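You operate a simulated robot arm through the tools that you are given. There is no shell and no other tool. Be economical: measure what you need, move in short steps, check, and stop when the job is done.

You run a simulated two-armed robot. Do the job below in one go: nothing can be reset, and whatever is moved stays where it is left.

Task
Strip the green filter bowl and set its parts in wash water.
Fine: empty the pink cup into the round tub, cup back; hold the bowl to unscrew its lid and to draw the purple filter; lid on the table, filter and bowl in the tub. Set down upright: pink cup, green filter bowl.

It is judged by the outcome, as a careful person would: the job done as asked, and still so three seconds after it is handed in. It fails if anything else is knocked over, pushed out of place, dropped, spilled or broken. A push-on lid holds only when it is set on centred and level and pressed home; a screw cap is set on level and turned clockwise until tight.

Robot
Two 7-joint arms with two-finger parallel grippers on one trunk, on a base that drives. Base frame: it is fixed to the floor where the robot stands at the start and does not move with it; the origin is under the middle of the robot, x ahead of it, y to its left, z up; the surface under the hand at the start is at about z = 0.8. Lengths are in m, angles in degrees, forces in N, time in s.
The left shoulder is at the start at [0.07, 0.163, 1.12], the right one opposite. With the tool pointing down near the work surface each hand reaches from about 0.4 to 0.88 m from the robot's upright axis, wherever it stands, measured 20 degrees to its own side. Places, roughly: top of the steel table [0.7, 0.5, 0.8]. Payload 3.43 kg a hand.
The TCP of each hand is the grasp point between the finger pads, 0.034 m short of the fingertips. In the tool frame z runs along the fingers and y along their closing line. Largest opening 0.128 m; finger width 0.024, thickness 0.012; the body of the gripper, 0.048 by 0.13 m, starts 0.096 m behind the TCP.
Orientation is that of the tool frame in the base frame, as a unit quaternion [x, y, z, w]. With the fingers straight down and closing along the base's y, the tool's x points along the base's -x, its y along +y and its z along -z.

Tools
- The arms move only by the tool servo_tool. It takes "left_targets", "right_targets" or both (then of equal length, played together; a hand with none holds still); each is a list of rows, each an object of numbers (a shift or turn left out is 0, a gripper value left out holds the last): "ax", "ay", "az": the turn, a rotation vector about the base's x, y, z in degrees; "x", "y", "z": the shift along the base's x, y, z in mm; "grip": the finger opening in mm, from 0 to 128. In form: [{"ax": .., "ay": .., "az": .., "x": .., "y": .., "z": .., "grip": ..}, ...]. A call has 1 to 12 rows; each row shifts and turns the commanded pose from where the row before left it. A row lasts 0.2 s, in which the tool goes at most 0.05 m and 8.6 degrees; a call with a longer step from one row to the next is refused whole, and so is a gripper value outside its range. A pose out of reach is approached as far as the arm can. The call stops where the force on the tool passes 40 N (or 10 N more than at its start, if that is more) or the arm is blocked; 0.2 s more then pass. Each finger travels about 0.153 m/s and halts on what it meets, pressing with about 37 N; the grip force reading is that of the motor and also rises with nothing between the fingers. The clock runs only during rows and for 0.2 s after the last one: add rows that do not move to give the fingers time. The reply holds the time, the measured pose of the TCP, the force on the tool along the base axes, the opening and the grip force, in the units named above and with some noise, with the torque about the TCP (base axes, N m) and any sound that the robot's microphone picked up.
- Cameras (640 x 400 px; columns grow to the right, rows downward): "scene" is now at [0.1185, 0.0489, 1.339]; the picture's right is [0.59, -0.81, 0.00], its down [-0.53, -0.39, -0.76] and it looks along [0.61, 0.44, -0.66] (base axes); focal length 214 px, centre (320, 200). "left" rides on the left gripper at [0.076, 0.011, -0.16] in its tool frame; the picture's right is [-0.15, 0.99, 0.00], its down [-0.88, -0.13, -0.46] and it looks along [-0.45, -0.07, 0.89] (tool axes); focal length 234 px, centre (320, 200). "right" rides on the right gripper at [0.076, -0.011, -0.16] in its tool frame; the picture's right is [0.15, 0.99, 0.00], its down [-0.88, 0.13, -0.46] and it looks along [-0.45, 0.07, 0.89] (tool axes); focal length 234 px, centre (320, 200). There is no depth. A picture from a camera that has moved, and an enlarged one, comes with that camera's place and axes in the base frame and with its lens.
- get_image(camera): a new picture of that camera. The clock stands still meanwhile.
- lift_body(by): slides the trunk up (or, below 0, down) by that many m; the arms and the scene camera ride with it, the base frame stays. It gives what a move gives, with no picture.
- drive_base(legs): drives the robot by 1 to 6 legs, each [ahead, left, turn to the left] in m, m and degrees, along the robot's own axes; the way and the turn of a leg run together, so that a leg with both is an arc; at most 1.5 m and 180 degrees a leg. The arms and the cameras ride along, it lands a little off, and it stops where it bumps. It gives what a move gives.
- pan_tilt(pan, tilt): turns the head with the scene camera to pan (to the left, within 86 degrees either way) and tilt (down, from -29 to 69), counted from straight ahead of the robot. It gives what a move gives.
- zoom(camera, box): a new picture of the part [left, top, right, bottom] of that camera's present view, enlarged. The clock stands still meanwhile.
- job_done(): hands the job in; it is judged then, once.

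Work in short steps. Places have to be worked out from the pictures, the camera data and where the tool is seen: move nearer, look again, correct. Check each grasp and each placing, and mend what went wrong. You have 120 turns and 88 pictures in all, those below and enlarged ones among them. Open the grippers and draw the arms clear of the work before you hand the job in, unless the task says otherwise; then end with one line.

The tools are called after "Call:" by a JSON object that holds its "op" and its "data". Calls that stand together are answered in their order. servo_tool: Moves the arms, as the interface text tells. Its arguments: {"type":"object","properties":{"left_targets":{"type":"array","items":{"type":"object","properties":{"ax":{"type":"number"},"ay":{"type":"number"},"az":{"type":"number"},"x":{"type":"number"},"y":{"type":"number"},"z":{"type":"number"},"grip":{"type":"number"}}}},"right_targets":{"type":"array","items":{"type":"object","properties":{"ax":{"type":"number"},"ay":{"type":"number"},"az":{"type":"number"},"x":{"type":"number"},"y":{"type":"number"},"z":{"type":"number"},"grip":{"type":"number"}}}}},"required":[]} The other tools are called the same way: lift_body (by) slides the trunk up or down; drive_base (legs) drives the base; pan_tilt (pan, tilt) turns the head that bears the scene camera; get_image (camera) takes a picture; zoom (camera, box) takes an enlarged picture of a part of a camera's view; job_done () hands the job in.

At the start:

```text
t: 0.0
left_eef_pos: [0.3613, 0.5419, 1.2277]
left_orientation: [0.0, 1.0, 0.0, 0.0]
left_force: [1.0, 0.0, 0.0]
left_torque: [-0.01, 0.03, 0.03]
left_opening: 0.1279
left_grasp_force: 0.0
right_eef_pos: [0.438, 0.0458, 1.2688]
right_orientation: [0.0, 1.0, 0.0, 0.0]
right_force: [0.4, -0.2, 0.3]
right_torque: [-0.02, -0.01, -0.02]
right_opening: 0.128
right_grasp_force: 0.1
trunk travel left (down, up): [-0.6, 0.34]
robot x, y, heading: [0.0021, 0.004, -0.3]
head pan, tilt: [36.1, 40.9]
```

scene: 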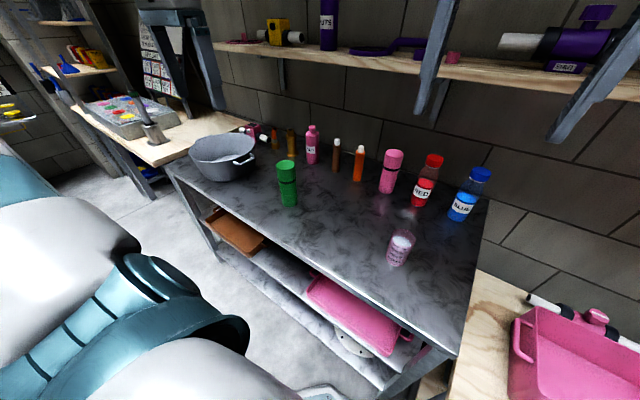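
right: 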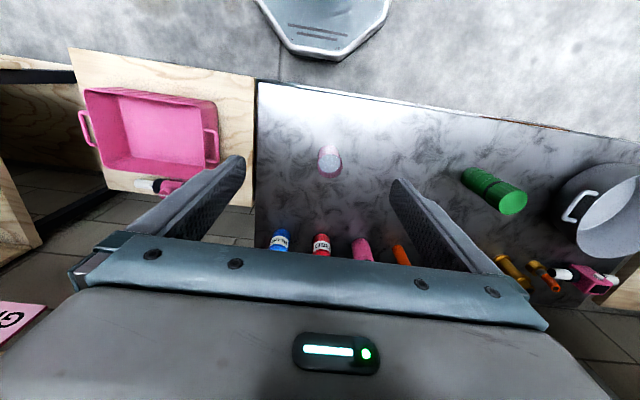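
left: 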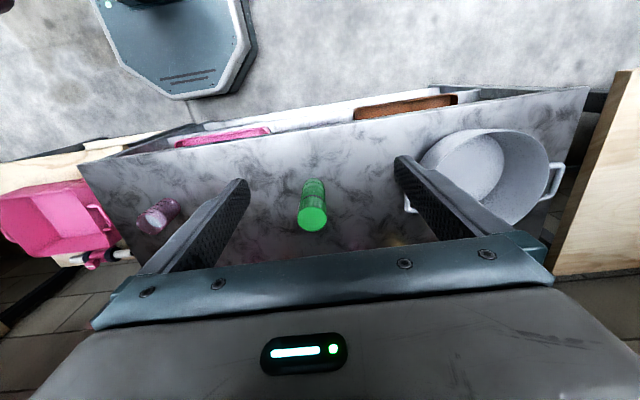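

I'll first look closely at the cup, the green bowl and the tub.

Call:
{"op": "zoom", "data": {"camera": "scene", "box": [170, 110, 330, 210]}}

Call:
{"op": "zoom", "data": {"camera": "scene", "box": [340, 200, 460, 275]}}

```text
4.00 times, centred on (250, 160) of scene
camera zoom: at [0.1185, 0.0489, 1.339], right [0.59, -0.81, 0.0], down [-0.53, -0.39, -0.76], along [0.61, 0.44, -0.66], focal length 858 px, centre (600, 360)
```

zoom: 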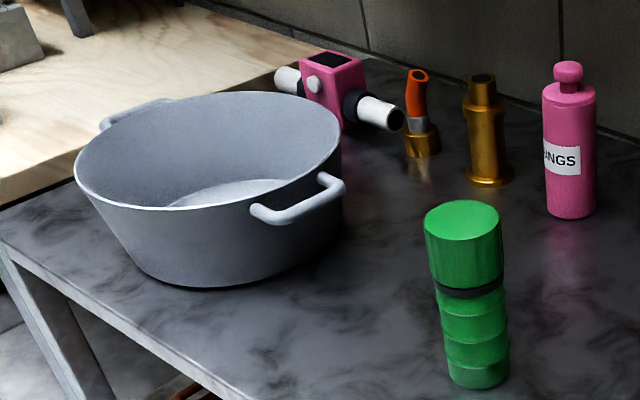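

```text
5.33 times, centred on (400, 238) of scene
camera zoom: at [0.1185, 0.0489, 1.339], right [0.59, -0.81, 0.0], down [-0.53, -0.39, -0.76], along [0.61, 0.44, -0.66], focal length 1144 px, centre (-107, 0)
```

zoom: 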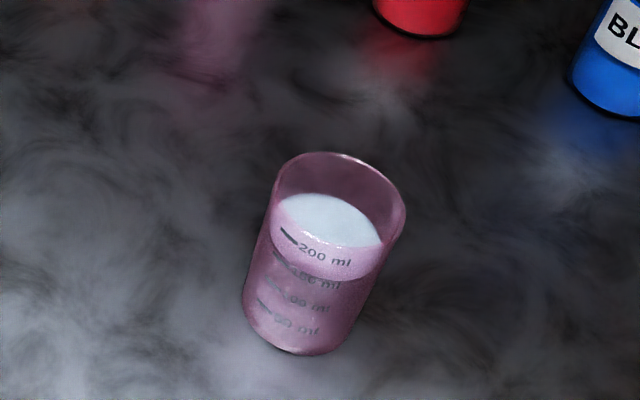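

The cup is at about (0.533, 0.079), about 0.10 tall and 0.065 across. The bowl is at about (0.533, 0.488), with its top at 0.963 and the lid seam near 0.92. The tub is centred at about (0.545, 0.87) with its rim near 0.91. I'll drive 0.25 m left so that all three are within the left arm's reach.

Call:
{"op": "drive_base", "data": {"legs": [[0, 0.25, 0]]}}

```text
t: 1.8
left_eef_pos: [0.3591, 0.792, 1.2267]
left_orientation: [0.0, 1.0, 0.001, 0.0]
left_force: [0.7, 0.5, 0.0]
left_torque: [0.0, 0.02, 0.0]
left_opening: 0.1282
left_grasp_force: 0.0
right_eef_pos: [0.4391, 0.2978, 1.2694]
right_orientation: [0.0, 1.0, 0.0, -0.001]
right_force: [0.1, 0.1, 0.3]
right_torque: [0.0, 0.0, 0.01]
right_opening: 0.1279
right_grasp_force: 0.1
trunk travel left (down, up): [-0.6, 0.34]
robot x, y, heading: [0.0005, 0.2495, 0.1]
head pan, tilt: [36.1, 40.9]
```

The drive landed well. I now swing the right hand out to the right and bring the left hand above the cup, pitching its fingers to point forward and 40° down.

Call:
{"op": "servo_tool", "data": {"left_targets": [{"y": -50, "x": 14, "z": -12, "ay": -4.2}, {"y": -50, "x": 14, "z": -12, "ay": -4.2}, {"y": -50, "x": 14, "z": -12, "ay": -4.2}, {"y": -50, "x": 14, "z": -12, "ay": -4.2}, {"y": -45, "x": 14, "z": -12, "ay": -4.2}, {"y": -45, "x": 14, "z": -12, "ay": -4.2}, {"y": -45, "x": 14, "z": -12, "ay": -4.2}, {"y": -45, "x": 14, "z": -12, "ay": -4.2}, {"y": -45, "x": 14, "z": -12, "ay": -4.2}, {"y": -45, "x": 14, "z": -12, "ay": -4.2}, {"y": -45, "x": 14, "z": -12, "ay": -4.2}, {"y": -45, "x": 14, "z": -12, "ay": -3.8}], "right_targets": [{"y": -48}, {"y": -48}, {"y": -48}, {"y": -48}, {"y": -48}, {"y": -48}, {}, {}, {}, {}, {}, {}]}}

Call:
{"op": "pan_tilt", "data": {"pan": 0, "tilt": 45}}

Call:
{"op": "get_image", "data": {"camera": "scene"}}

Call:
{"op": "get_image", "data": {"camera": "left"}}

```text
refused: row 1 steps farther than a row can; nothing moved
```

```text
t: 2.9
left_eef_pos: [0.3606, 0.7927, 1.2273]
left_orientation: [0.0, 1.0, 0.0, 0.0]
left_force: [-0.5, -0.4, 0.4]
left_torque: [0.01, 0.01, 0.02]
left_opening: 0.128
left_grasp_force: 0.1
right_eef_pos: [0.4397, 0.2967, 1.2687]
right_orientation: [0.0, 1.0, 0.0, 0.0]
right_force: [0.2, -0.3, 0.2]
right_torque: [0.0, 0.02, -0.01]
right_opening: 0.128
right_grasp_force: 0.0
trunk travel left (down, up): [-0.6, 0.34]
robot x, y, heading: [0.0003, 0.2523, -0.1]
head pan, tilt: [0.0, 45.0]
```

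```text
82 pictures are left
camera scene: at [0.1316, 0.2506, 1.3332], right [0.0, -1.0, 0.0], down [-0.71, 0.0, -0.71], along [0.71, 0.0, -0.71], focal length 214 px, centre (320, 200)
```

scene: 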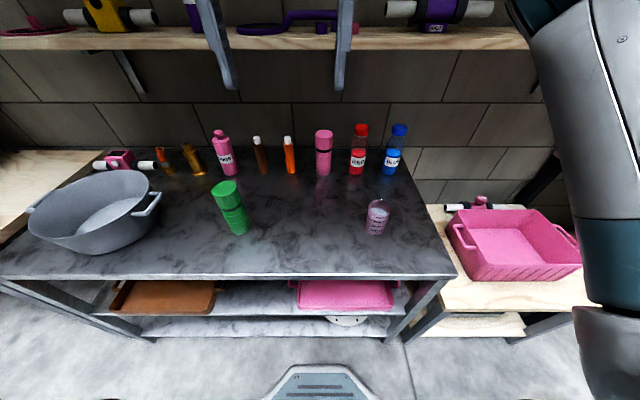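

```text
81 pictures are left
camera left: at [0.2846, 0.8051, 1.3882], right [0.15, 0.99, 0.0], down [0.88, -0.13, 0.46], along [0.45, -0.07, -0.89], focal length 234 px, centre (320, 200)
```

left: 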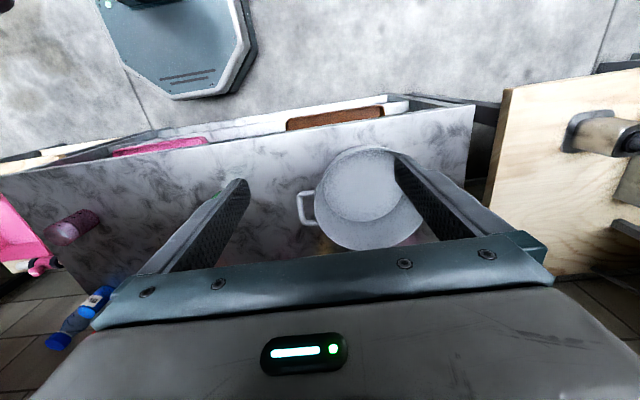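

The second view gives the same positions. I resend the move with smaller steps.

Call:
{"op": "servo_tool", "data": {"left_targets": [{"y": -45, "x": 14, "z": -12, "ay": -4.2}, {"y": -45, "x": 14, "z": -12, "ay": -4.2}, {"y": -45, "x": 14, "z": -12, "ay": -4.2}, {"y": -45, "x": 14, "z": -12, "ay": -4.2}, {"y": -45, "x": 14, "z": -12, "ay": -4.2}, {"y": -45, "x": 14, "z": -12, "ay": -4.2}, {"y": -45, "x": 14, "z": -12, "ay": -4.2}, {"y": -45, "x": 14, "z": -12, "ay": -4.2}, {"y": -45, "x": 14, "z": -12, "ay": -4.2}, {"y": -45, "x": 14, "z": -12, "ay": -4.2}, {"y": -45, "x": 14, "z": -12, "ay": -4.2}, {"y": -45, "x": 14, "z": -12, "ay": -3.8}], "right_targets": [{"y": -48}, {"y": -48}, {"y": -48}, {"y": -48}, {"y": -48}, {"y": -48}, {}, {}, {}, {}, {}, {}]}}

Call:
{"op": "get_image", "data": {"camera": "scene"}}

```text
t: 5.5
left_eef_pos: [0.5112, 0.3714, 1.1331]
left_orientation: [0.0, 0.916, 0.001, 0.4]
left_force: [0.0, -0.3, 0.5]
left_torque: [0.03, -0.01, 0.03]
left_opening: 0.1282
left_grasp_force: 0.1
left hand out of reach, approached as far as the arm can: row 10, 11, 12
right_eef_pos: [0.4375, 0.007, 1.2695]
right_orientation: [0.0, 1.0, 0.001, 0.0]
right_force: [0.2, -0.4, 0.0]
right_torque: [0.0, -0.01, 0.02]
right_opening: 0.1281
right_grasp_force: 0.0
trunk travel left (down, up): [-0.6, 0.34]
robot x, y, heading: [0.001, 0.2515, -0.2]
head pan, tilt: [0.0, 45.0]
```

```text
80 pictures are left
camera scene: at [0.1302, 0.2497, 1.3333], right [0.0, -1.0, 0.0], down [-0.71, 0.0, -0.71], along [0.71, 0.0, -0.71], focal length 214 px, centre (320, 200)
```

scene: 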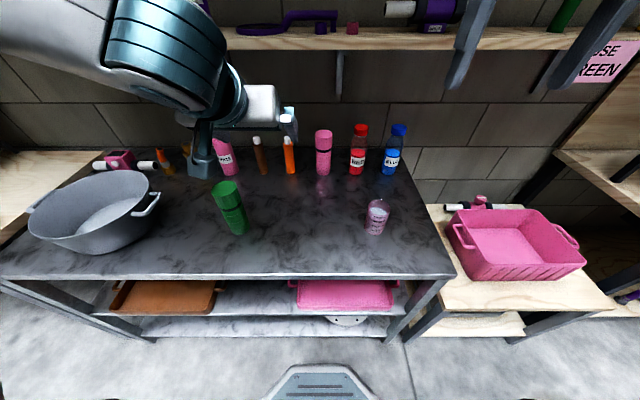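

The left arm stalled at y = 0.37, probably at a wrist limit. I'll yaw the hand inward by 32° and try to continue.

Call:
{"op": "servo_tool", "data": {"left_targets": [{"az": -8}, {"az": -8}, {"az": -8}, {"az": -8}, {}]}}

```text
t: 6.7
left_eef_pos: [0.5117, 0.3719, 1.13]
left_orientation: [0.25, 0.871, -0.117, 0.407]
left_force: [0.1, -0.5, -0.4]
left_torque: [0.01, 0.01, 0.02]
left_opening: 0.1279
left_grasp_force: 0.0
right_eef_pos: [0.4395, 0.0062, 1.2681]
right_orientation: [0.0, 1.0, 0.0, -0.001]
right_force: [-0.2, 0.5, 0.7]
right_torque: [-0.02, 0.02, -0.04]
right_opening: 0.1281
right_grasp_force: 0.0
trunk travel left (down, up): [-0.6, 0.34]
robot x, y, heading: [0.0006, 0.2525, 0.1]
head pan, tilt: [0.0, 45.0]
```

The yaw worked. I continue rightward and down.

Call:
{"op": "servo_tool", "data": {"left_targets": [{"y": -45, "z": -12}, {"y": -45, "z": -12}, {"y": -45, "z": -12}, {"y": -45, "z": -12}, {"y": -45, "z": -12}, {"y": -45, "z": -12}]}}

```text
t: 8.1
left_eef_pos: [0.5141, 0.2715, 1.1025]
left_orientation: [0.249, 0.872, -0.116, 0.406]
left_force: [0.3, 0.0, 0.4]
left_torque: [0.01, 0.02, -0.02]
left_opening: 0.1278
left_grasp_force: 0.1
left hand out of reach, approached as far as the arm can: row 3, 4, 5, 6
right_eef_pos: [0.4382, 0.0089, 1.2692]
right_orientation: [0.0, 1.0, 0.0, 0.001]
right_force: [0.4, 0.3, -0.2]
right_torque: [0.01, -0.02, -0.03]
right_opening: 0.1282
right_grasp_force: 0.1
trunk travel left (down, up): [-0.6, 0.34]
robot x, y, heading: [0.0019, 0.2508, 0.3]
head pan, tilt: [0.0, 45.0]
```

Reaching across the body is limited, so I'll bring the base to the cup instead and drive right 0.35 m. The left hand is above everything on the table.

Call:
{"op": "drive_base", "data": {"legs": [[0, -0.35, 0]]}}

Call:
{"op": "get_image", "data": {"camera": "scene"}}

Call:
{"op": "get_image", "data": {"camera": "left"}}

```text
t: 10.3
left_eef_pos: [0.5148, -0.0762, 1.1035]
left_orientation: [0.247, 0.872, -0.115, 0.406]
left_force: [-0.2, -0.3, -0.3]
left_torque: [0.0, 0.01, 0.0]
left_opening: 0.128
left_grasp_force: 0.2
right_eef_pos: [0.443, -0.3396, 1.2691]
right_orientation: [-0.005, 1.0, -0.001, -0.001]
right_force: [-0.2, 0.5, -0.8]
right_torque: [0.03, 0.0, 0.02]
right_opening: 0.1279
right_grasp_force: 0.0
trunk travel left (down, up): [-0.6, 0.34]
robot x, y, heading: [-0.0012, -0.1019, 0.6]
head pan, tilt: [0.0, 45.0]
```

```text
79 pictures are left
camera scene: at [0.1335, -0.1007, 1.3332], right [0.01, -1.0, 0.0], down [-0.71, -0.01, -0.71], along [0.71, 0.01, -0.71], focal length 214 px, centre (320, 200)
```

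scene: 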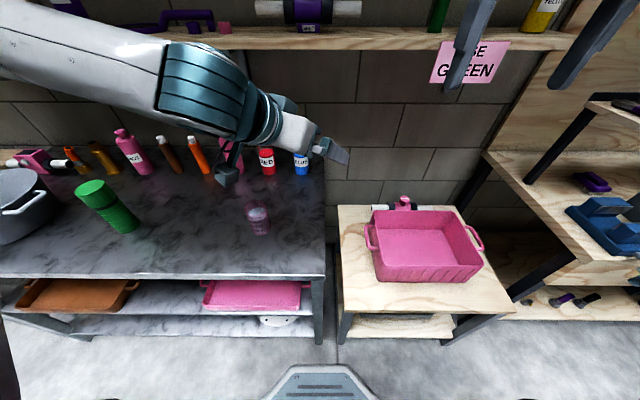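

```text
78 pictures are left
camera left: at [0.3757, 0.0232, 1.1486], right [0.6, 0.8, 0.11], down [0.12, -0.22, 0.97], along [0.79, -0.56, -0.23], focal length 234 px, centre (320, 200)
```

left: 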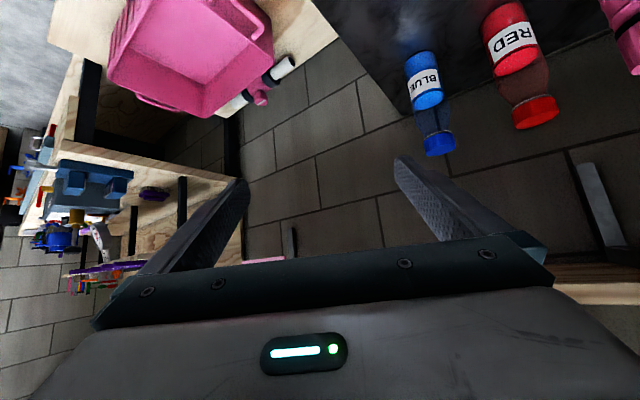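

The cup reads at about (0.53, 0.082). I move above it at z = 0.97 and check the alignment.

Call:
{"op": "servo_tool", "data": {"left_targets": [{"x": 4, "y": 40}, {"x": 4, "y": 40}, {"x": 4, "y": 40}, {"x": 4, "y": 37}, {"z": -35}, {"z": -35}, {"z": -32}, {"z": -30}, {}]}}

Call:
{"op": "get_image", "data": {"camera": "scene"}}

Call:
{"op": "get_image", "data": {"camera": "left"}}

```text
t: 12.3
left_eef_pos: [0.5325, 0.0811, 0.9724]
left_orientation: [0.245, 0.872, -0.114, 0.407]
left_force: [-0.2, -0.3, -0.1]
left_torque: [0.0, 0.01, -0.01]
left_opening: 0.1279
left_grasp_force: 0.0
left hand out of reach, approached as far as the arm can: row 8
right_eef_pos: [0.4418, -0.3401, 1.2694]
right_orientation: [-0.005, 1.0, 0.0, 0.0]
right_force: [0.7, -0.1, 0.6]
right_torque: [0.03, -0.03, 0.01]
right_opening: 0.1281
right_grasp_force: 0.0
trunk travel left (down, up): [-0.6, 0.34]
robot x, y, heading: [0.0021, -0.0997, 0.7]
head pan, tilt: [0.0, 45.0]
```

```text
77 pictures are left
camera scene: at [0.1325, -0.101, 1.3333], right [0.01, -1.0, 0.0], down [-0.71, -0.01, -0.71], along [0.71, 0.01, -0.71], focal length 214 px, centre (320, 200)
```

scene: 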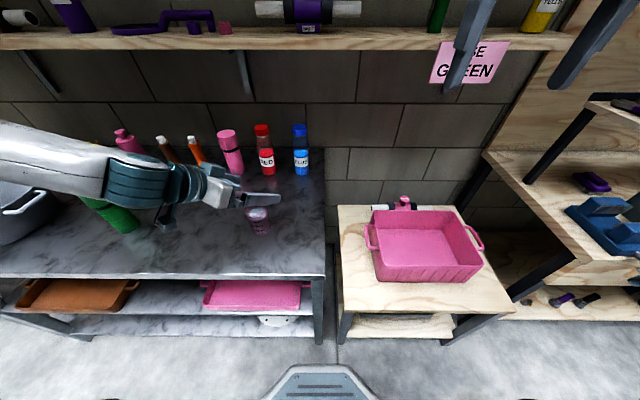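

```text
76 pictures are left
camera left: at [0.3928, 0.1806, 1.018], right [0.6, 0.79, 0.11], down [0.12, -0.22, 0.97], along [0.79, -0.56, -0.23], focal length 234 px, centre (320, 200)
```

left: 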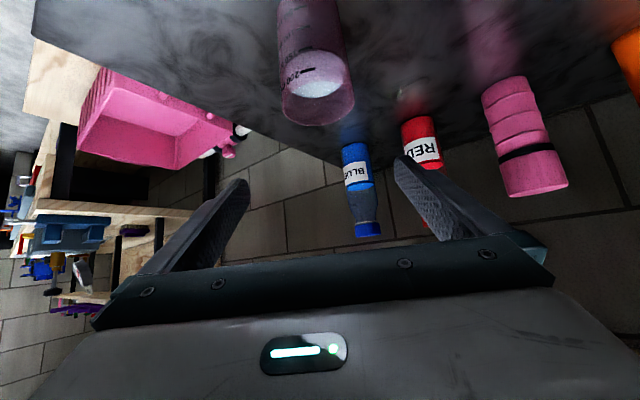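

The hand is lined up to within about 8 mm, and the low reach seems limited by the trunk height. I nudge the hand and slide the trunk down so it descends around the cup.

Call:
{"op": "servo_tool", "data": {"left_targets": [{"x": -4, "y": 6}, {}]}}

Call:
{"op": "lift_body", "data": {"by": -0.05}}

Call:
{"op": "zoom", "data": {"camera": "scene", "box": [180, 120, 340, 220]}}

Call:
{"op": "get_image", "data": {"camera": "left"}}

```text
t: 12.9
left_eef_pos: [0.5323, 0.0874, 0.9723]
left_orientation: [0.245, 0.872, -0.115, 0.407]
left_force: [-0.2, -0.1, -0.3]
left_torque: [0.01, -0.03, 0.01]
left_opening: 0.1278
left_grasp_force: 0.0
right_eef_pos: [0.4436, -0.3399, 1.2677]
right_orientation: [-0.005, 1.0, 0.0, 0.0]
right_force: [0.8, 0.0, 0.2]
right_torque: [-0.03, -0.03, -0.02]
right_opening: 0.128
right_grasp_force: 0.1
trunk travel left (down, up): [-0.6, 0.34]
robot x, y, heading: [0.0021, -0.1001, 0.9]
head pan, tilt: [0.0, 45.0]
```

```text
t: 13.8
left_eef_pos: [0.5315, 0.0874, 0.9224]
left_orientation: [0.246, 0.872, -0.115, 0.407]
left_force: [0.2, 0.1, 0.7]
left_torque: [0.04, -0.02, 0.02]
left_opening: 0.1277
left_grasp_force: 0.0
right_eef_pos: [0.4436, -0.3394, 1.2181]
right_orientation: [-0.005, 1.0, 0.0, 0.0]
right_force: [-0.1, -1.5, 0.4]
right_torque: [0.0, 0.0, -0.02]
right_opening: 0.1281
right_grasp_force: 0.2
trunk travel left (down, up): [-0.55, 0.39]
robot x, y, heading: [-0.0004, -0.1003, 0.9]
head pan, tilt: [0.0, 45.0]
```

```text
4.00 times, centred on (260, 170) of scene
camera zoom: at [0.1332, -0.1007, 1.2832], right [0.01, -1.0, 0.0], down [-0.71, -0.01, -0.71], along [0.71, 0.01, -0.71], focal length 858 px, centre (560, 320)
```

zoom: 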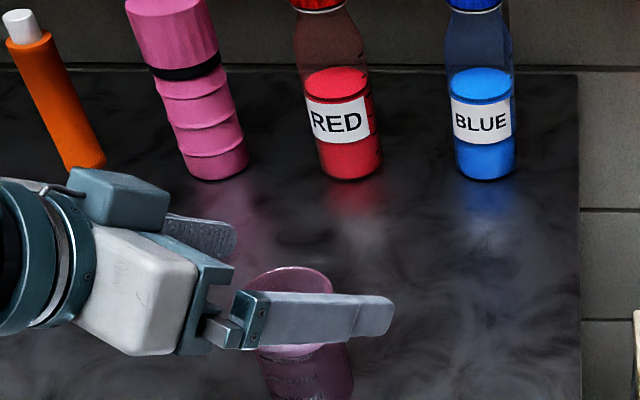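

```text
74 pictures are left
camera left: at [0.3926, 0.187, 0.9678], right [0.6, 0.79, 0.11], down [0.12, -0.22, 0.97], along [0.79, -0.56, -0.23], focal length 234 px, centre (320, 200)
```

left: 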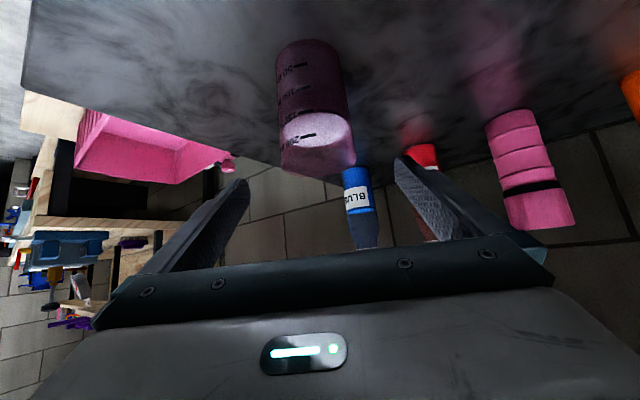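

The cup sits between the fingers in both views. I lower the trunk another 55 mm and close gently.

Call:
{"op": "lift_body", "data": {"by": -0.055}}

Call:
{"op": "zoom", "data": {"camera": "scene", "box": [180, 120, 340, 220]}}

Call:
{"op": "get_image", "data": {"camera": "left"}}

```text
t: 14.8
left_eef_pos: [0.5336, 0.0867, 0.8676]
left_orientation: [0.246, 0.873, -0.114, 0.407]
left_force: [0.2, 0.5, 0.0]
left_torque: [0.0, -0.02, 0.03]
left_opening: 0.128
left_grasp_force: 0.2
right_eef_pos: [0.442, -0.3392, 1.164]
right_orientation: [-0.005, 1.0, 0.001, 0.0]
right_force: [-0.5, 0.6, -0.3]
right_torque: [-0.01, 0.02, 0.0]
right_opening: 0.128
right_grasp_force: 0.1
trunk travel left (down, up): [-0.495, 0.445]
robot x, y, heading: [0.0036, -0.0986, 0.5]
head pan, tilt: [0.0, 45.0]
```

```text
4.00 times, centred on (260, 170) of scene
camera zoom: at [0.1332, -0.1007, 1.2282], right [0.01, -1.0, 0.0], down [-0.71, -0.01, -0.71], along [0.71, 0.01, -0.71], focal length 858 px, centre (560, 320)
```

zoom: 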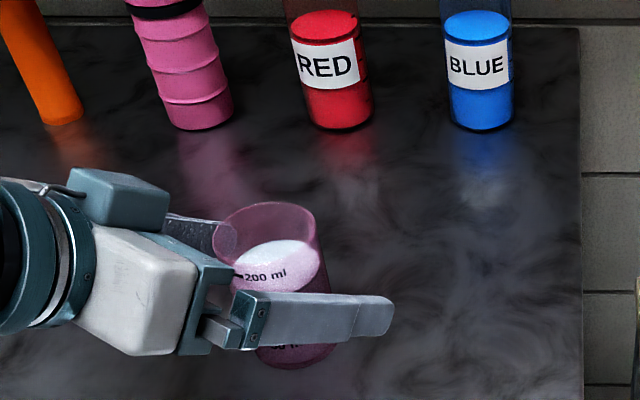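

```text
72 pictures are left
camera left: at [0.3926, 0.187, 0.9128], right [0.6, 0.79, 0.11], down [0.12, -0.22, 0.97], along [0.79, -0.56, -0.23], focal length 234 px, centre (320, 200)
```

left: 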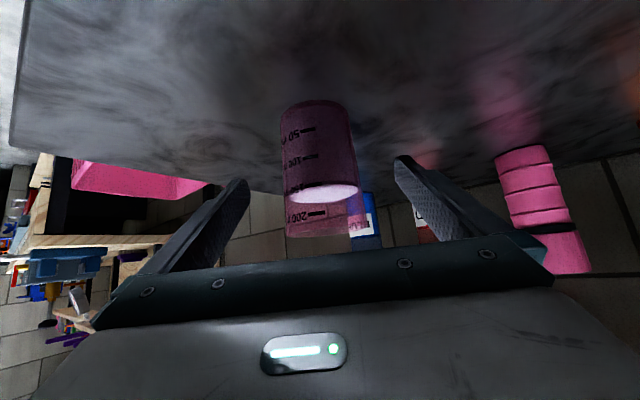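

The cup is centred between the pads. I close.

Call:
{"op": "servo_tool", "data": {"left_targets": [{"grip": 80}, {"grip": 66}, {"grip": 58}, {"grip": 55}, {}]}}

```text
t: 16.0
left_eef_pos: [0.5326, 0.0877, 0.8681]
left_orientation: [0.246, 0.872, -0.115, 0.407]
left_force: [0.1, 0.6, 1.3]
left_torque: [-0.05, 0.02, 0.03]
left_opening: 0.0597
left_grasp_force: 37.2
right_eef_pos: [0.4431, -0.34, 1.1632]
right_orientation: [-0.006, 1.0, 0.0, -0.001]
right_force: [-0.3, 0.3, -0.6]
right_torque: [-0.01, 0.0, 0.02]
right_opening: 0.1282
right_grasp_force: 0.1
trunk travel left (down, up): [-0.495, 0.445]
robot x, y, heading: [0.0054, -0.1032, 0.4]
head pan, tilt: [0.0, 45.0]
```

The cup is gripped at 59.7 mm. I lift it with the trunk by 0.2 m.

Call:
{"op": "lift_body", "data": {"by": 0.2}}

Call:
{"op": "get_image", "data": {"camera": "scene"}}

```text
t: 18.2
left_eef_pos: [0.5339, 0.088, 1.0662]
left_orientation: [0.245, 0.873, -0.115, 0.406]
left_force: [0.4, -0.7, -1.3]
left_torque: [0.05, 0.05, 0.0]
left_opening: 0.0595
left_grasp_force: 36.9
right_eef_pos: [0.4434, -0.3402, 1.3633]
right_orientation: [-0.005, 1.0, 0.0, 0.001]
right_force: [0.5, 0.4, -0.2]
right_torque: [-0.03, -0.01, -0.05]
right_opening: 0.1281
right_grasp_force: 0.0
trunk travel left (down, up): [-0.695, 0.245]
robot x, y, heading: [0.0007, -0.0974, 0.3]
head pan, tilt: [0.0, 45.0]
```

```text
71 pictures are left
camera scene: at [0.1338, -0.1006, 1.4281], right [0.01, -1.0, 0.0], down [-0.71, -0.01, -0.71], along [0.71, 0.01, -0.71], focal length 214 px, centre (320, 200)
```

scene: 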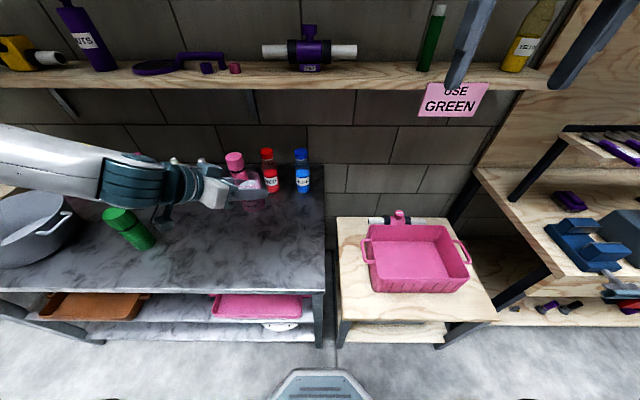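

The cup is held level. I raise the trunk another 0.1 m so the cup clears the bowl, then drive left 0.7 m to bring it to the tub.

Call:
{"op": "lift_body", "data": {"by": 0.1}}

Call:
{"op": "drive_base", "data": {"legs": [[0, 0.35, 0], [0, 0.35, 0]]}}

Call:
{"op": "pan_tilt", "data": {"pan": 15, "tilt": 50}}

Call:
{"op": "get_image", "data": {"camera": "scene"}}

```text
t: 19.5
left_eef_pos: [0.5326, 0.0873, 1.1656]
left_orientation: [0.246, 0.873, -0.115, 0.406]
left_force: [-0.2, -0.5, -1.6]
left_torque: [0.02, 0.0, 0.03]
left_opening: 0.0597
left_grasp_force: 37.1
right_eef_pos: [0.4432, -0.3406, 1.4631]
right_orientation: [-0.006, 1.0, 0.0, 0.0]
right_force: [0.6, -0.8, 0.3]
right_torque: [-0.02, -0.01, 0.0]
right_opening: 0.1279
right_grasp_force: 0.1
trunk travel left (down, up): [-0.795, 0.145]
robot x, y, heading: [0.002, -0.1013, 0.5]
head pan, tilt: [0.0, 45.0]
```

```text
t: 23.6
left_eef_pos: [0.5249, 0.7844, 1.1669]
left_orientation: [0.245, 0.873, -0.113, 0.407]
left_force: [0.0, 0.4, -1.3]
left_torque: [0.01, 0.01, -0.01]
left_opening: 0.0595
left_grasp_force: 37.2
right_eef_pos: [0.4354, 0.3559, 1.4633]
right_orientation: [-0.006, 1.0, 0.0, 0.0]
right_force: [0.0, -0.9, -0.9]
right_torque: [0.03, -0.01, -0.02]
right_opening: 0.128
right_grasp_force: 0.1
trunk travel left (down, up): [-0.795, 0.145]
robot x, y, heading: [-0.0049, 0.5948, 1.0]
head pan, tilt: [0.0, 45.0]
```

```text
t: 24.4
left_eef_pos: [0.5253, 0.7863, 1.1671]
left_orientation: [0.244, 0.873, -0.114, 0.407]
left_force: [0.1, 0.4, -1.6]
left_torque: [-0.04, 0.03, -0.02]
left_opening: 0.0597
left_grasp_force: 37.3
right_eef_pos: [0.4345, 0.3589, 1.4646]
right_orientation: [-0.006, 1.0, 0.0, 0.0]
right_force: [-1.0, 0.3, -0.1]
right_torque: [-0.03, 0.0, -0.01]
right_opening: 0.128
right_grasp_force: 0.0
trunk travel left (down, up): [-0.795, 0.145]
robot x, y, heading: [-0.0068, 0.5962, 0.9]
head pan, tilt: [15.0, 50.0]
```

```text
70 pictures are left
camera scene: at [0.1187, 0.617, 1.5212], right [0.27, -0.96, 0.0], down [-0.74, -0.21, -0.64], along [0.62, 0.17, -0.77], focal length 214 px, centre (320, 200)
```

scene: 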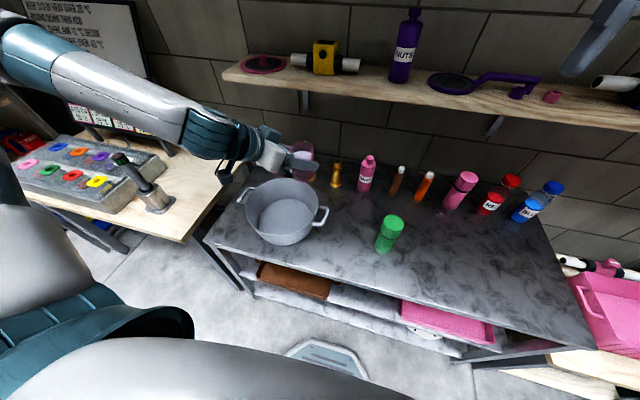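

The tub centre checks at about (0.55, 0.875). I move the cup above it and start tipping by rolling about the hand's own horizontal direction.

Call:
{"op": "servo_tool", "data": {"left_targets": [{"x": 10, "y": 29}, {"x": 12, "y": 29}, {"x": 12, "y": 29}, {"x": 12, "y": 29}, {"z": -28}, {"z": -28}, {"z": -28}, {}]}}

Call:
{"op": "servo_tool", "data": {"left_targets": [{"ax": 6.8, "ay": -4.2}, {"ax": 6.8, "ay": -4.2}, {"ax": 6.8, "ay": -4.2}, {"ax": 6.8, "ay": -4.2}, {"ax": 3.4, "ay": -2.1}, {}]}}

Call:
{"op": "get_image", "data": {"camera": "scene"}}

```text
t: 26.2
left_eef_pos: [0.5706, 0.9033, 1.0822]
left_orientation: [0.244, 0.873, -0.114, 0.407]
left_force: [0.7, -0.6, -2.1]
left_torque: [0.01, 0.01, 0.0]
left_opening: 0.0596
left_grasp_force: 37.1
right_eef_pos: [0.4368, 0.3592, 1.4632]
right_orientation: [-0.005, 1.0, 0.0, 0.0]
right_force: [-0.3, -0.2, 0.6]
right_torque: [0.01, -0.05, -0.01]
right_opening: 0.1281
right_grasp_force: 0.2
trunk travel left (down, up): [-0.795, 0.145]
robot x, y, heading: [-0.0053, 0.5935, 0.8]
head pan, tilt: [15.0, 50.0]
```

```text
t: 27.6
left_eef_pos: [0.5702, 0.9013, 1.0836]
left_orientation: [0.359, 0.794, 0.16, 0.464]
left_force: [0.6, 0.2, -2.4]
left_torque: [-0.01, 0.03, 0.01]
left_opening: 0.0599
left_grasp_force: 37.1
right_eef_pos: [0.4363, 0.3582, 1.4634]
right_orientation: [-0.007, 1.0, 0.0, 0.0]
right_force: [0.1, -0.4, -0.4]
right_torque: [0.02, 0.03, -0.02]
right_opening: 0.128
right_grasp_force: 0.1
trunk travel left (down, up): [-0.795, 0.145]
robot x, y, heading: [-0.0051, 0.5929, 0.7]
head pan, tilt: [15.0, 50.0]
```

```text
69 pictures are left
camera scene: at [0.1185, 0.6164, 1.5213], right [0.27, -0.96, 0.0], down [-0.74, -0.21, -0.64], along [0.62, 0.17, -0.77], focal length 214 px, centre (320, 200)
```

scene: 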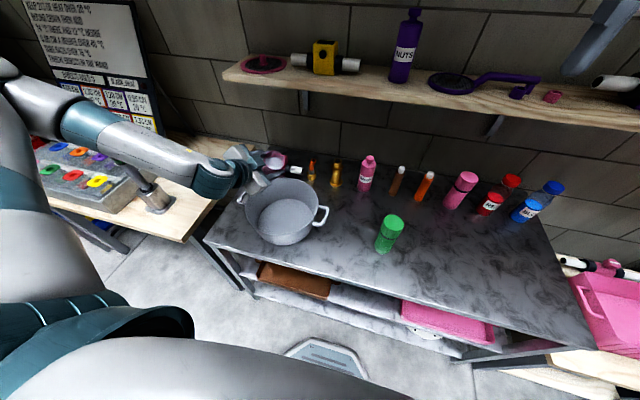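

The tilt is 36° and the cup is over the tub. I continue.

Call:
{"op": "servo_tool", "data": {"left_targets": [{"ax": 5.1, "ay": -3.15}, {"ax": 5.1, "ay": -3.15}, {"ax": 5.1, "ay": -3.15}, {"ax": 5.1, "ay": -3.15}, {}]}}

Call:
{"op": "zoom", "data": {"camera": "scene", "box": [200, 120, 360, 270]}}

```text
t: 28.8
left_eef_pos: [0.5702, 0.9036, 1.0834]
left_orientation: [0.414, 0.697, 0.337, 0.478]
left_force: [-0.1, 0.1, -0.9]
left_torque: [-0.01, 0.02, -0.01]
left_opening: 0.0597
left_grasp_force: 36.9
right_eef_pos: [0.4354, 0.3572, 1.4645]
right_orientation: [-0.006, 1.0, 0.0, 0.0]
right_force: [0.1, 0.6, 0.2]
right_torque: [-0.03, 0.02, -0.02]
right_opening: 0.128
right_grasp_force: 0.1
trunk travel left (down, up): [-0.795, 0.145]
robot x, y, heading: [-0.004, 0.5943, 0.5]
head pan, tilt: [15.0, 50.0]
```

```text
2.67 times, centred on (280, 195) of scene
camera zoom: at [0.1182, 0.6168, 1.5213], right [0.27, -0.96, 0.0], down [-0.74, -0.21, -0.64], along [0.62, 0.17, -0.77], focal length 572 px, centre (427, 213)
```

zoom: 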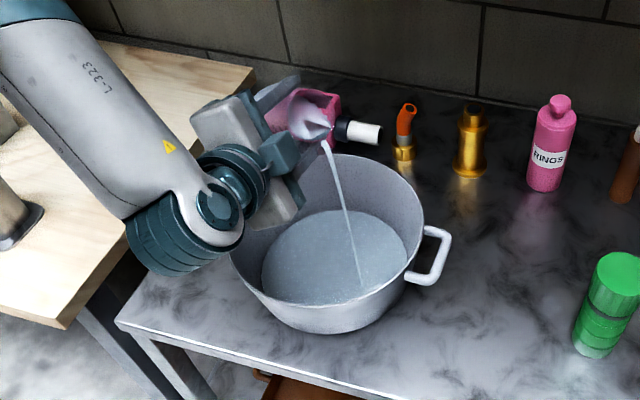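

The stream lands inside the tub, toward its right side. I shift slightly left and keep tipping.

Call:
{"op": "servo_tool", "data": {"left_targets": [{"x": 4, "y": 10}, {"x": 4, "y": 10}, {"ax": 5.1, "ay": -3.15}, {"ax": 5.1, "ay": -3.15}, {"ax": 5.1, "ay": -3.15}, {"ax": 5.1, "ay": -3.15}, {"ax": 6.8, "ay": -4.2}, {"ax": 6.8, "ay": -4.2}, {"ax": 6.8, "ay": -4.2}, {}]}}

Call:
{"op": "zoom", "data": {"camera": "scene", "box": [200, 120, 360, 270]}}

```text
t: 31.0
left_eef_pos: [0.5883, 0.9655, 1.1671]
left_orientation: [0.473, 0.419, 0.636, 0.442]
left_force: [-0.8, 0.4, -0.2]
left_torque: [-0.01, 0.02, 0.01]
left_opening: 0.0588
left_grasp_force: 37.3
left hand out of reach, approached as far as the arm can: row 4, 5, 6, 7, 8, 9
right_eef_pos: [0.4359, 0.3579, 1.4635]
right_orientation: [-0.006, 1.0, 0.0, 0.0]
right_force: [-1.0, 0.3, -0.4]
right_torque: [-0.02, 0.02, 0.02]
right_opening: 0.1278
right_grasp_force: 0.1
trunk travel left (down, up): [-0.795, 0.145]
robot x, y, heading: [-0.0078, 0.5975, 0.6]
head pan, tilt: [15.0, 50.0]
```

```text
2.67 times, centred on (280, 195) of scene
camera zoom: at [0.1184, 0.6159, 1.5213], right [0.27, -0.96, 0.0], down [-0.74, -0.21, -0.64], along [0.62, 0.17, -0.77], focal length 572 px, centre (427, 213)
```

zoom: 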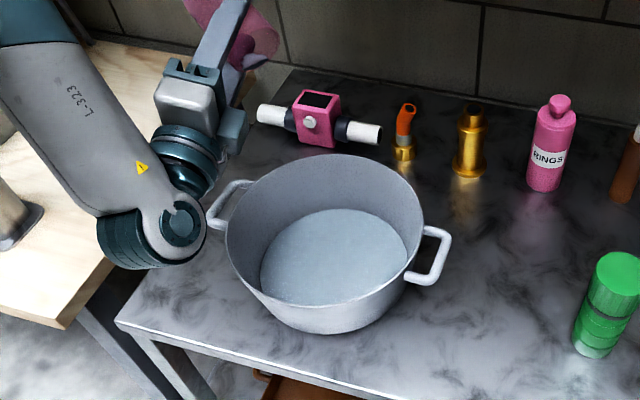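

The force reading shows the cup is essentially empty, though the arm drifted as it hit its limits. I look at the cup closely.

Call:
{"op": "zoom", "data": {"camera": "scene", "box": [220, 90, 320, 160]}}

Call:
{"op": "get_image", "data": {"camera": "left"}}

```text
5.71 times, centred on (270, 125) of scene
camera zoom: at [0.1184, 0.6159, 1.5213], right [0.27, -0.96, 0.0], down [-0.74, -0.21, -0.64], along [0.62, 0.17, -0.77], focal length 1226 px, centre (606, 629)
```

zoom: 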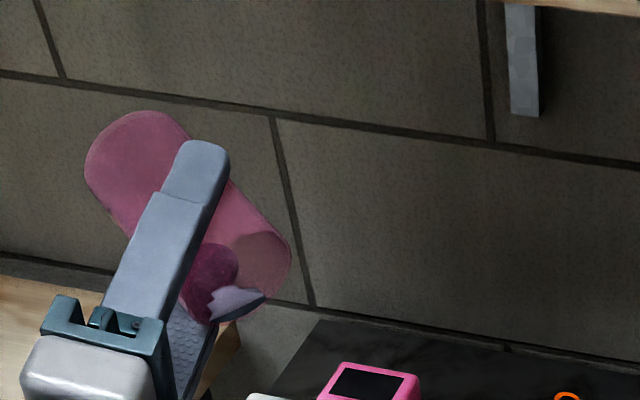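

```text
65 pictures are left
camera left: at [0.4192, 1.018, 1.1654], right [-0.14, -0.4, 0.91], down [-0.28, -0.86, -0.42], along [0.95, -0.31, 0.01], focal length 234 px, centre (320, 200)
```

left: 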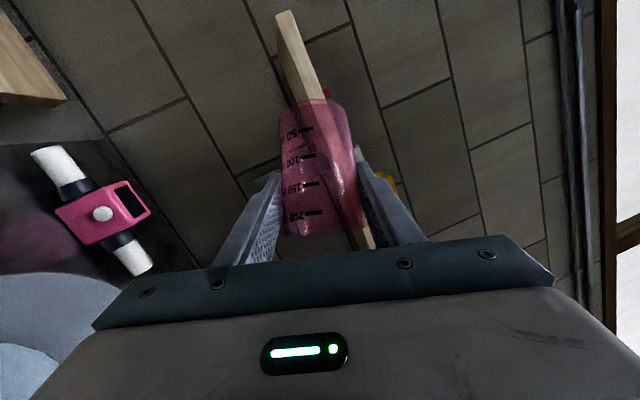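

The tilt is only about 108° and a little liquid seems to be left at the lip. I go back over the tub centre and tip further.

Call:
{"op": "servo_tool", "data": {"left_targets": [{"x": -10, "y": -30, "z": -5}, {"x": -10, "y": -30, "z": -5}, {"x": -10, "y": -25, "z": -5}, {"ax": 6.8, "ay": -4.2}, {"ax": 6.8, "ay": -4.2}, {"ax": 6.8, "ay": -4.2}, {}]}}

Call:
{"op": "zoom", "data": {"camera": "scene", "box": [200, 90, 360, 270]}}

```text
t: 32.6
left_eef_pos: [0.6278, 0.9214, 1.2275]
left_orientation: [0.472, 0.249, 0.748, 0.394]
left_force: [0.0, 0.3, 0.5]
left_torque: [-0.03, 0.0, -0.01]
left_opening: 0.0592
left_grasp_force: 37.4
left hand out of reach, approached as far as the arm can: row 1, 2, 3, 4, 5, 6
right_eef_pos: [0.4363, 0.3583, 1.4637]
right_orientation: [-0.006, 1.0, 0.0, 0.001]
right_force: [0.3, 0.0, -0.4]
right_torque: [0.01, -0.03, -0.01]
right_opening: 0.1279
right_grasp_force: 0.0
trunk travel left (down, up): [-0.795, 0.145]
robot x, y, heading: [-0.0075, 0.5935, 0.6]
head pan, tilt: [15.0, 50.0]
```

```text
2.22 times, centred on (280, 180) of scene
camera zoom: at [0.1186, 0.616, 1.5213], right [0.27, -0.96, 0.0], down [-0.74, -0.21, -0.64], along [0.62, 0.17, -0.77], focal length 477 px, centre (409, 244)
```

zoom: 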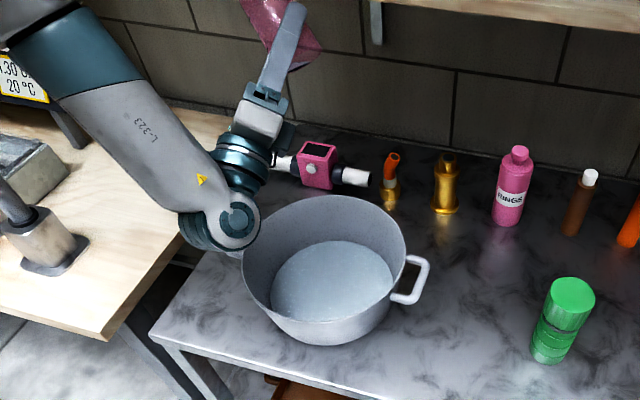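

The tilt is now about 132° and the cup is still above the tub. I check its inside and the table.

Call:
{"op": "zoom", "data": {"camera": "scene", "box": [240, 80, 300, 130]}}

Call:
{"op": "get_image", "data": {"camera": "left"}}

```text
8.00 times, centred on (270, 105) of scene
camera zoom: at [0.1186, 0.616, 1.5213], right [0.27, -0.96, 0.0], down [-0.74, -0.21, -0.64], along [0.62, 0.17, -0.77], focal length 1716 px, centre (720, 960)
```

zoom: 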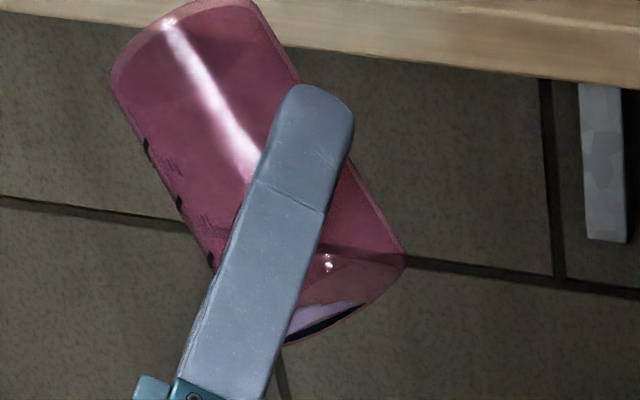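

```text
62 pictures are left
camera left: at [0.4613, 0.9789, 1.2066], right [-0.32, -0.68, 0.66], down [-0.15, -0.65, -0.74], along [0.94, -0.34, 0.1], focal length 234 px, centre (320, 200)
```

left: 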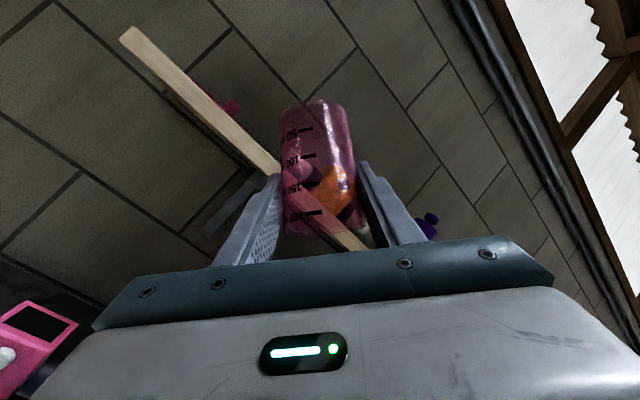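

The cup is empty: the wall is clear and only reflections show. I rotate it back upright above the tub.

Call:
{"op": "servo_tool", "data": {"left_targets": [{"ax": -7.0, "ay": 4.33}, {"ax": -7.0, "ay": 4.33}, {"ax": -7.0, "ay": 4.33}, {"ax": -7.0, "ay": 4.33}, {"ax": -7.0, "ay": 4.33}, {"ax": -7.0, "ay": 4.33}, {"ax": -7.0, "ay": 4.33}, {"ax": -7.0, "ay": 4.33}, {"ax": -7.0, "ay": 4.33}, {"ax": -7.0, "ay": 4.33}, {"ax": -7.0, "ay": 4.33}, {"ax": -7.0, "ay": 4.33}]}}

Call:
{"op": "servo_tool", "data": {"left_targets": [{"ax": -7.0, "ay": 4.33}, {"ax": -7.0, "ay": 4.33}, {"ax": -7.0, "ay": 4.33}, {"ax": -7.0, "ay": 4.33}, {}]}}

```text
t: 35.2
left_eef_pos: [0.627, 0.9206, 1.228]
left_orientation: [0.35, 0.804, 0.137, 0.461]
left_force: [-0.3, -0.1, -0.6]
left_torque: [0.02, -0.01, 0.0]
left_opening: 0.059
left_grasp_force: 37.1
right_eef_pos: [0.4357, 0.3577, 1.464]
right_orientation: [-0.006, 1.0, 0.0, 0.001]
right_force: [-0.1, 0.0, 0.6]
right_torque: [-0.03, -0.01, -0.01]
right_opening: 0.1281
right_grasp_force: 0.1
trunk travel left (down, up): [-0.795, 0.145]
robot x, y, heading: [-0.0051, 0.5983, 0.5]
head pan, tilt: [15.0, 50.0]
```

```text
t: 36.4
left_eef_pos: [0.6263, 0.9207, 1.227]
left_orientation: [0.245, 0.873, -0.113, 0.407]
left_force: [-0.3, -0.6, 0.0]
left_torque: [-0.04, -0.04, -0.01]
left_opening: 0.0592
left_grasp_force: 37.4
right_eef_pos: [0.4363, 0.3557, 1.4623]
right_orientation: [-0.006, 1.0, 0.001, -0.001]
right_force: [-0.7, -0.2, -0.3]
right_torque: [0.02, -0.03, -0.01]
right_opening: 0.128
right_grasp_force: 0.1
trunk travel left (down, up): [-0.795, 0.145]
robot x, y, heading: [-0.0033, 0.5965, 0.6]
head pan, tilt: [15.0, 50.0]
```

The cup is exactly upright again. I return the arm to its carrying pose and drive back to the cup's place.

Call:
{"op": "servo_tool", "data": {"left_targets": [{"x": -18, "y": -27}, {"x": -18, "y": -27}, {"x": -18, "y": -27}, {"x": -18, "y": -27}, {"x": -18, "y": -27}, {"z": -30}, {"z": -28}, {}]}}

Call:
{"op": "drive_base", "data": {"legs": [[0, -0.35, 0], [0, -0.35, 0]]}}

Call:
{"op": "pan_tilt", "data": {"pan": 0, "tilt": 45}}

```text
t: 38.2
left_eef_pos: [0.5355, 0.7854, 1.1696]
left_orientation: [0.246, 0.872, -0.113, 0.407]
left_force: [-0.5, -0.5, -1.1]
left_torque: [0.04, 0.0, 0.01]
left_opening: 0.059
left_grasp_force: 37.1
right_eef_pos: [0.4355, 0.3569, 1.4645]
right_orientation: [-0.006, 1.0, 0.001, -0.001]
right_force: [0.5, 0.4, 0.8]
right_torque: [0.02, -0.02, -0.01]
right_opening: 0.1281
right_grasp_force: 0.1
trunk travel left (down, up): [-0.795, 0.145]
robot x, y, heading: [-0.0075, 0.6037, 0.5]
head pan, tilt: [15.0, 50.0]
```

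```text
t: 42.4
left_eef_pos: [0.5449, 0.0862, 1.1681]
left_orientation: [0.247, 0.872, -0.114, 0.407]
left_force: [0.4, -0.3, 0.1]
left_torque: [-0.01, 0.01, -0.02]
left_opening: 0.0589
left_grasp_force: 36.9
right_eef_pos: [0.4442, -0.3417, 1.4646]
right_orientation: [-0.004, 1.0, -0.001, 0.0]
right_force: [-0.4, 0.2, 0.7]
right_torque: [-0.04, 0.04, 0.01]
right_opening: 0.1282
right_grasp_force: 0.1
trunk travel left (down, up): [-0.795, 0.145]
robot x, y, heading: [0.0061, -0.1062, 0.4]
head pan, tilt: [15.0, 50.0]
```

```text
t: 43.1
left_eef_pos: [0.5459, 0.0835, 1.1687]
left_orientation: [0.247, 0.873, -0.113, 0.406]
left_force: [0.4, 0.3, -0.3]
left_torque: [0.0, 0.01, 0.01]
left_opening: 0.0589
left_grasp_force: 36.9
right_eef_pos: [0.4428, -0.3451, 1.464]
right_orientation: [-0.004, 1.0, 0.0, 0.0]
right_force: [-1.0, -0.7, -0.3]
right_torque: [0.01, 0.01, -0.01]
right_opening: 0.128
right_grasp_force: 0.0
trunk travel left (down, up): [-0.795, 0.145]
robot x, y, heading: [0.0042, -0.1075, 0.6]
head pan, tilt: [0.0, 45.0]
```

I correct x by −12 mm and y by +4 mm, then lower the trunk to just above the original height.

Call:
{"op": "servo_tool", "data": {"left_targets": [{"x": -12, "y": 4}, {}]}}

Call:
{"op": "lift_body", "data": {"by": -0.296}}

Call:
{"op": "zoom", "data": {"camera": "scene", "box": [180, 120, 340, 220]}}

```text
t: 43.7
left_eef_pos: [0.5343, 0.0872, 1.1681]
left_orientation: [0.247, 0.872, -0.114, 0.406]
left_force: [-1.1, -0.1, -0.3]
left_torque: [0.03, 0.0, 0.03]
left_opening: 0.0592
left_grasp_force: 37.3
right_eef_pos: [0.4436, -0.3461, 1.4641]
right_orientation: [-0.003, 1.0, 0.0, -0.001]
right_force: [0.4, 0.4, 0.6]
right_torque: [0.0, 0.0, -0.03]
right_opening: 0.1281
right_grasp_force: 0.1
trunk travel left (down, up): [-0.795, 0.145]
robot x, y, heading: [0.0042, -0.1042, 0.8]
head pan, tilt: [0.0, 45.0]
```

```text
t: 46.7
left_eef_pos: [0.5336, 0.0888, 0.8722]
left_orientation: [0.249, 0.872, -0.115, 0.406]
left_force: [0.1, 0.2, 0.1]
left_torque: [-0.01, 0.01, -0.04]
left_opening: 0.0592
left_grasp_force: 37.1
right_eef_pos: [0.444, -0.3429, 1.1676]
right_orientation: [-0.004, 1.0, 0.0, -0.001]
right_force: [-0.2, 0.4, 0.5]
right_torque: [0.0, -0.02, -0.02]
right_opening: 0.1282
right_grasp_force: 0.1
trunk travel left (down, up): [-0.499, 0.441]
robot x, y, heading: [0.0065, -0.103, 0.4]
head pan, tilt: [0.0, 45.0]
```

```text
4.00 times, centred on (260, 170) of scene
camera zoom: at [0.1345, -0.1045, 1.2322], right [0.01, -1.0, 0.0], down [-0.71, -0.01, -0.71], along [0.71, 0.01, -0.71], focal length 858 px, centre (560, 320)
```

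zoom: 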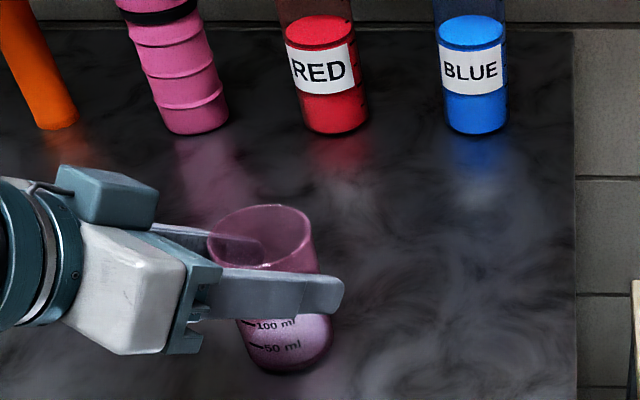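

Something light shows low in the cup, so I look closer before putting it down.

Call:
{"op": "zoom", "data": {"camera": "scene", "box": [225, 165, 273, 215]}}

Call:
{"op": "get_image", "data": {"camera": "left"}}

```text
8.00 times, centred on (249, 190) of scene
camera zoom: at [0.1345, -0.1045, 1.2322], right [0.01, -1.0, 0.0], down [-0.71, -0.01, -0.71], along [0.71, 0.01, -0.71], focal length 1716 px, centre (888, 280)
```

zoom: 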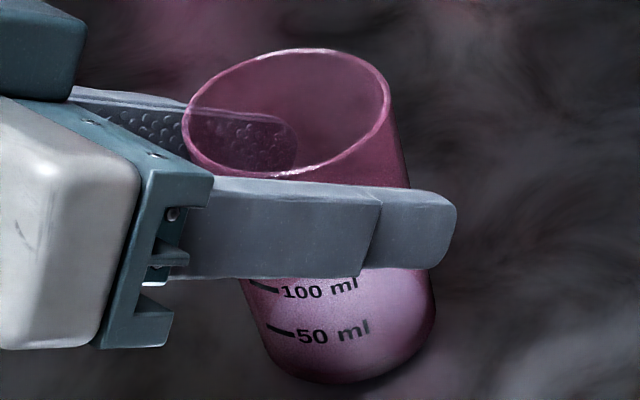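

```text
59 pictures are left
camera left: at [0.3939, 0.1876, 0.9184], right [0.6, 0.79, 0.11], down [0.12, -0.23, 0.97], along [0.79, -0.57, -0.23], focal length 234 px, centre (320, 200)
```

left: 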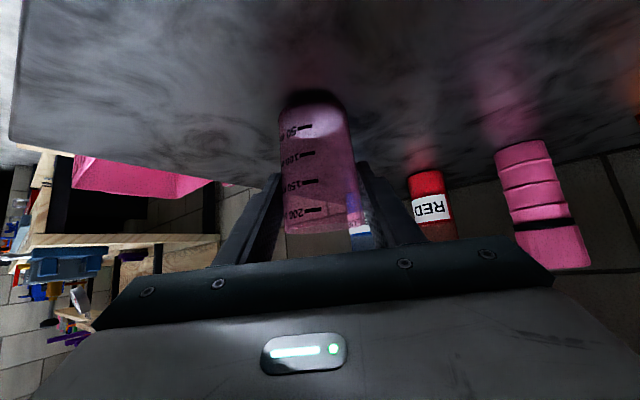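

The hand view shows an empty cup, so the light patch is just a reflection. I lower the last 4 mm and open in steps.

Call:
{"op": "lift_body", "data": {"by": -0.004}}

Call:
{"op": "servo_tool", "data": {"left_targets": [{"grip": 63}, {"grip": 68}, {"grip": 80}, {"grip": 100}, {"grip": 128}, {}]}}

Call:
{"op": "get_image", "data": {"camera": "left"}}

```text
t: 47.2
left_eef_pos: [0.5336, 0.0863, 0.8699]
left_orientation: [0.248, 0.872, -0.114, 0.407]
left_force: [0.8, 1.0, 8.7]
left_torque: [-0.25, -0.09, 0.02]
left_opening: 0.0591
left_grasp_force: 36.7
right_eef_pos: [0.443, -0.3452, 1.1645]
right_orientation: [-0.004, 1.0, 0.0, 0.0]
right_force: [0.2, 0.7, 0.1]
right_torque: [-0.01, 0.0, 0.0]
right_opening: 0.1282
right_grasp_force: 0.1
trunk travel left (down, up): [-0.495, 0.445]
robot x, y, heading: [0.0033, -0.1084, 0.4]
head pan, tilt: [0.0, 45.0]
```

```text
t: 48.6
left_eef_pos: [0.5342, 0.0871, 0.8681]
left_orientation: [0.248, 0.872, -0.114, 0.407]
left_force: [1.3, -0.2, -0.4]
left_torque: [-0.02, -0.04, 0.05]
left_opening: 0.1281
left_grasp_force: 0.1
right_eef_pos: [0.4441, -0.3438, 1.164]
right_orientation: [-0.003, 1.0, 0.001, 0.001]
right_force: [0.5, -0.3, 0.3]
right_torque: [0.0, -0.01, 0.01]
right_opening: 0.1281
right_grasp_force: 0.1
trunk travel left (down, up): [-0.495, 0.445]
robot x, y, heading: [0.0063, -0.1023, 0.4]
head pan, tilt: [0.0, 45.0]
```

```text
58 pictures are left
camera left: at [0.394, 0.1876, 0.9144], right [0.6, 0.79, 0.11], down [0.12, -0.23, 0.97], along [0.79, -0.57, -0.23], focal length 234 px, centre (320, 200)
```

left: 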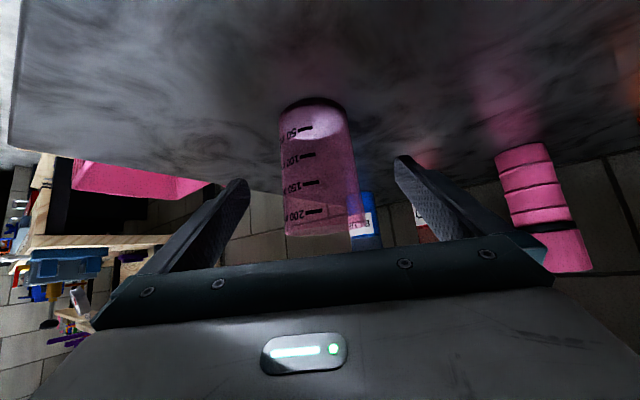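

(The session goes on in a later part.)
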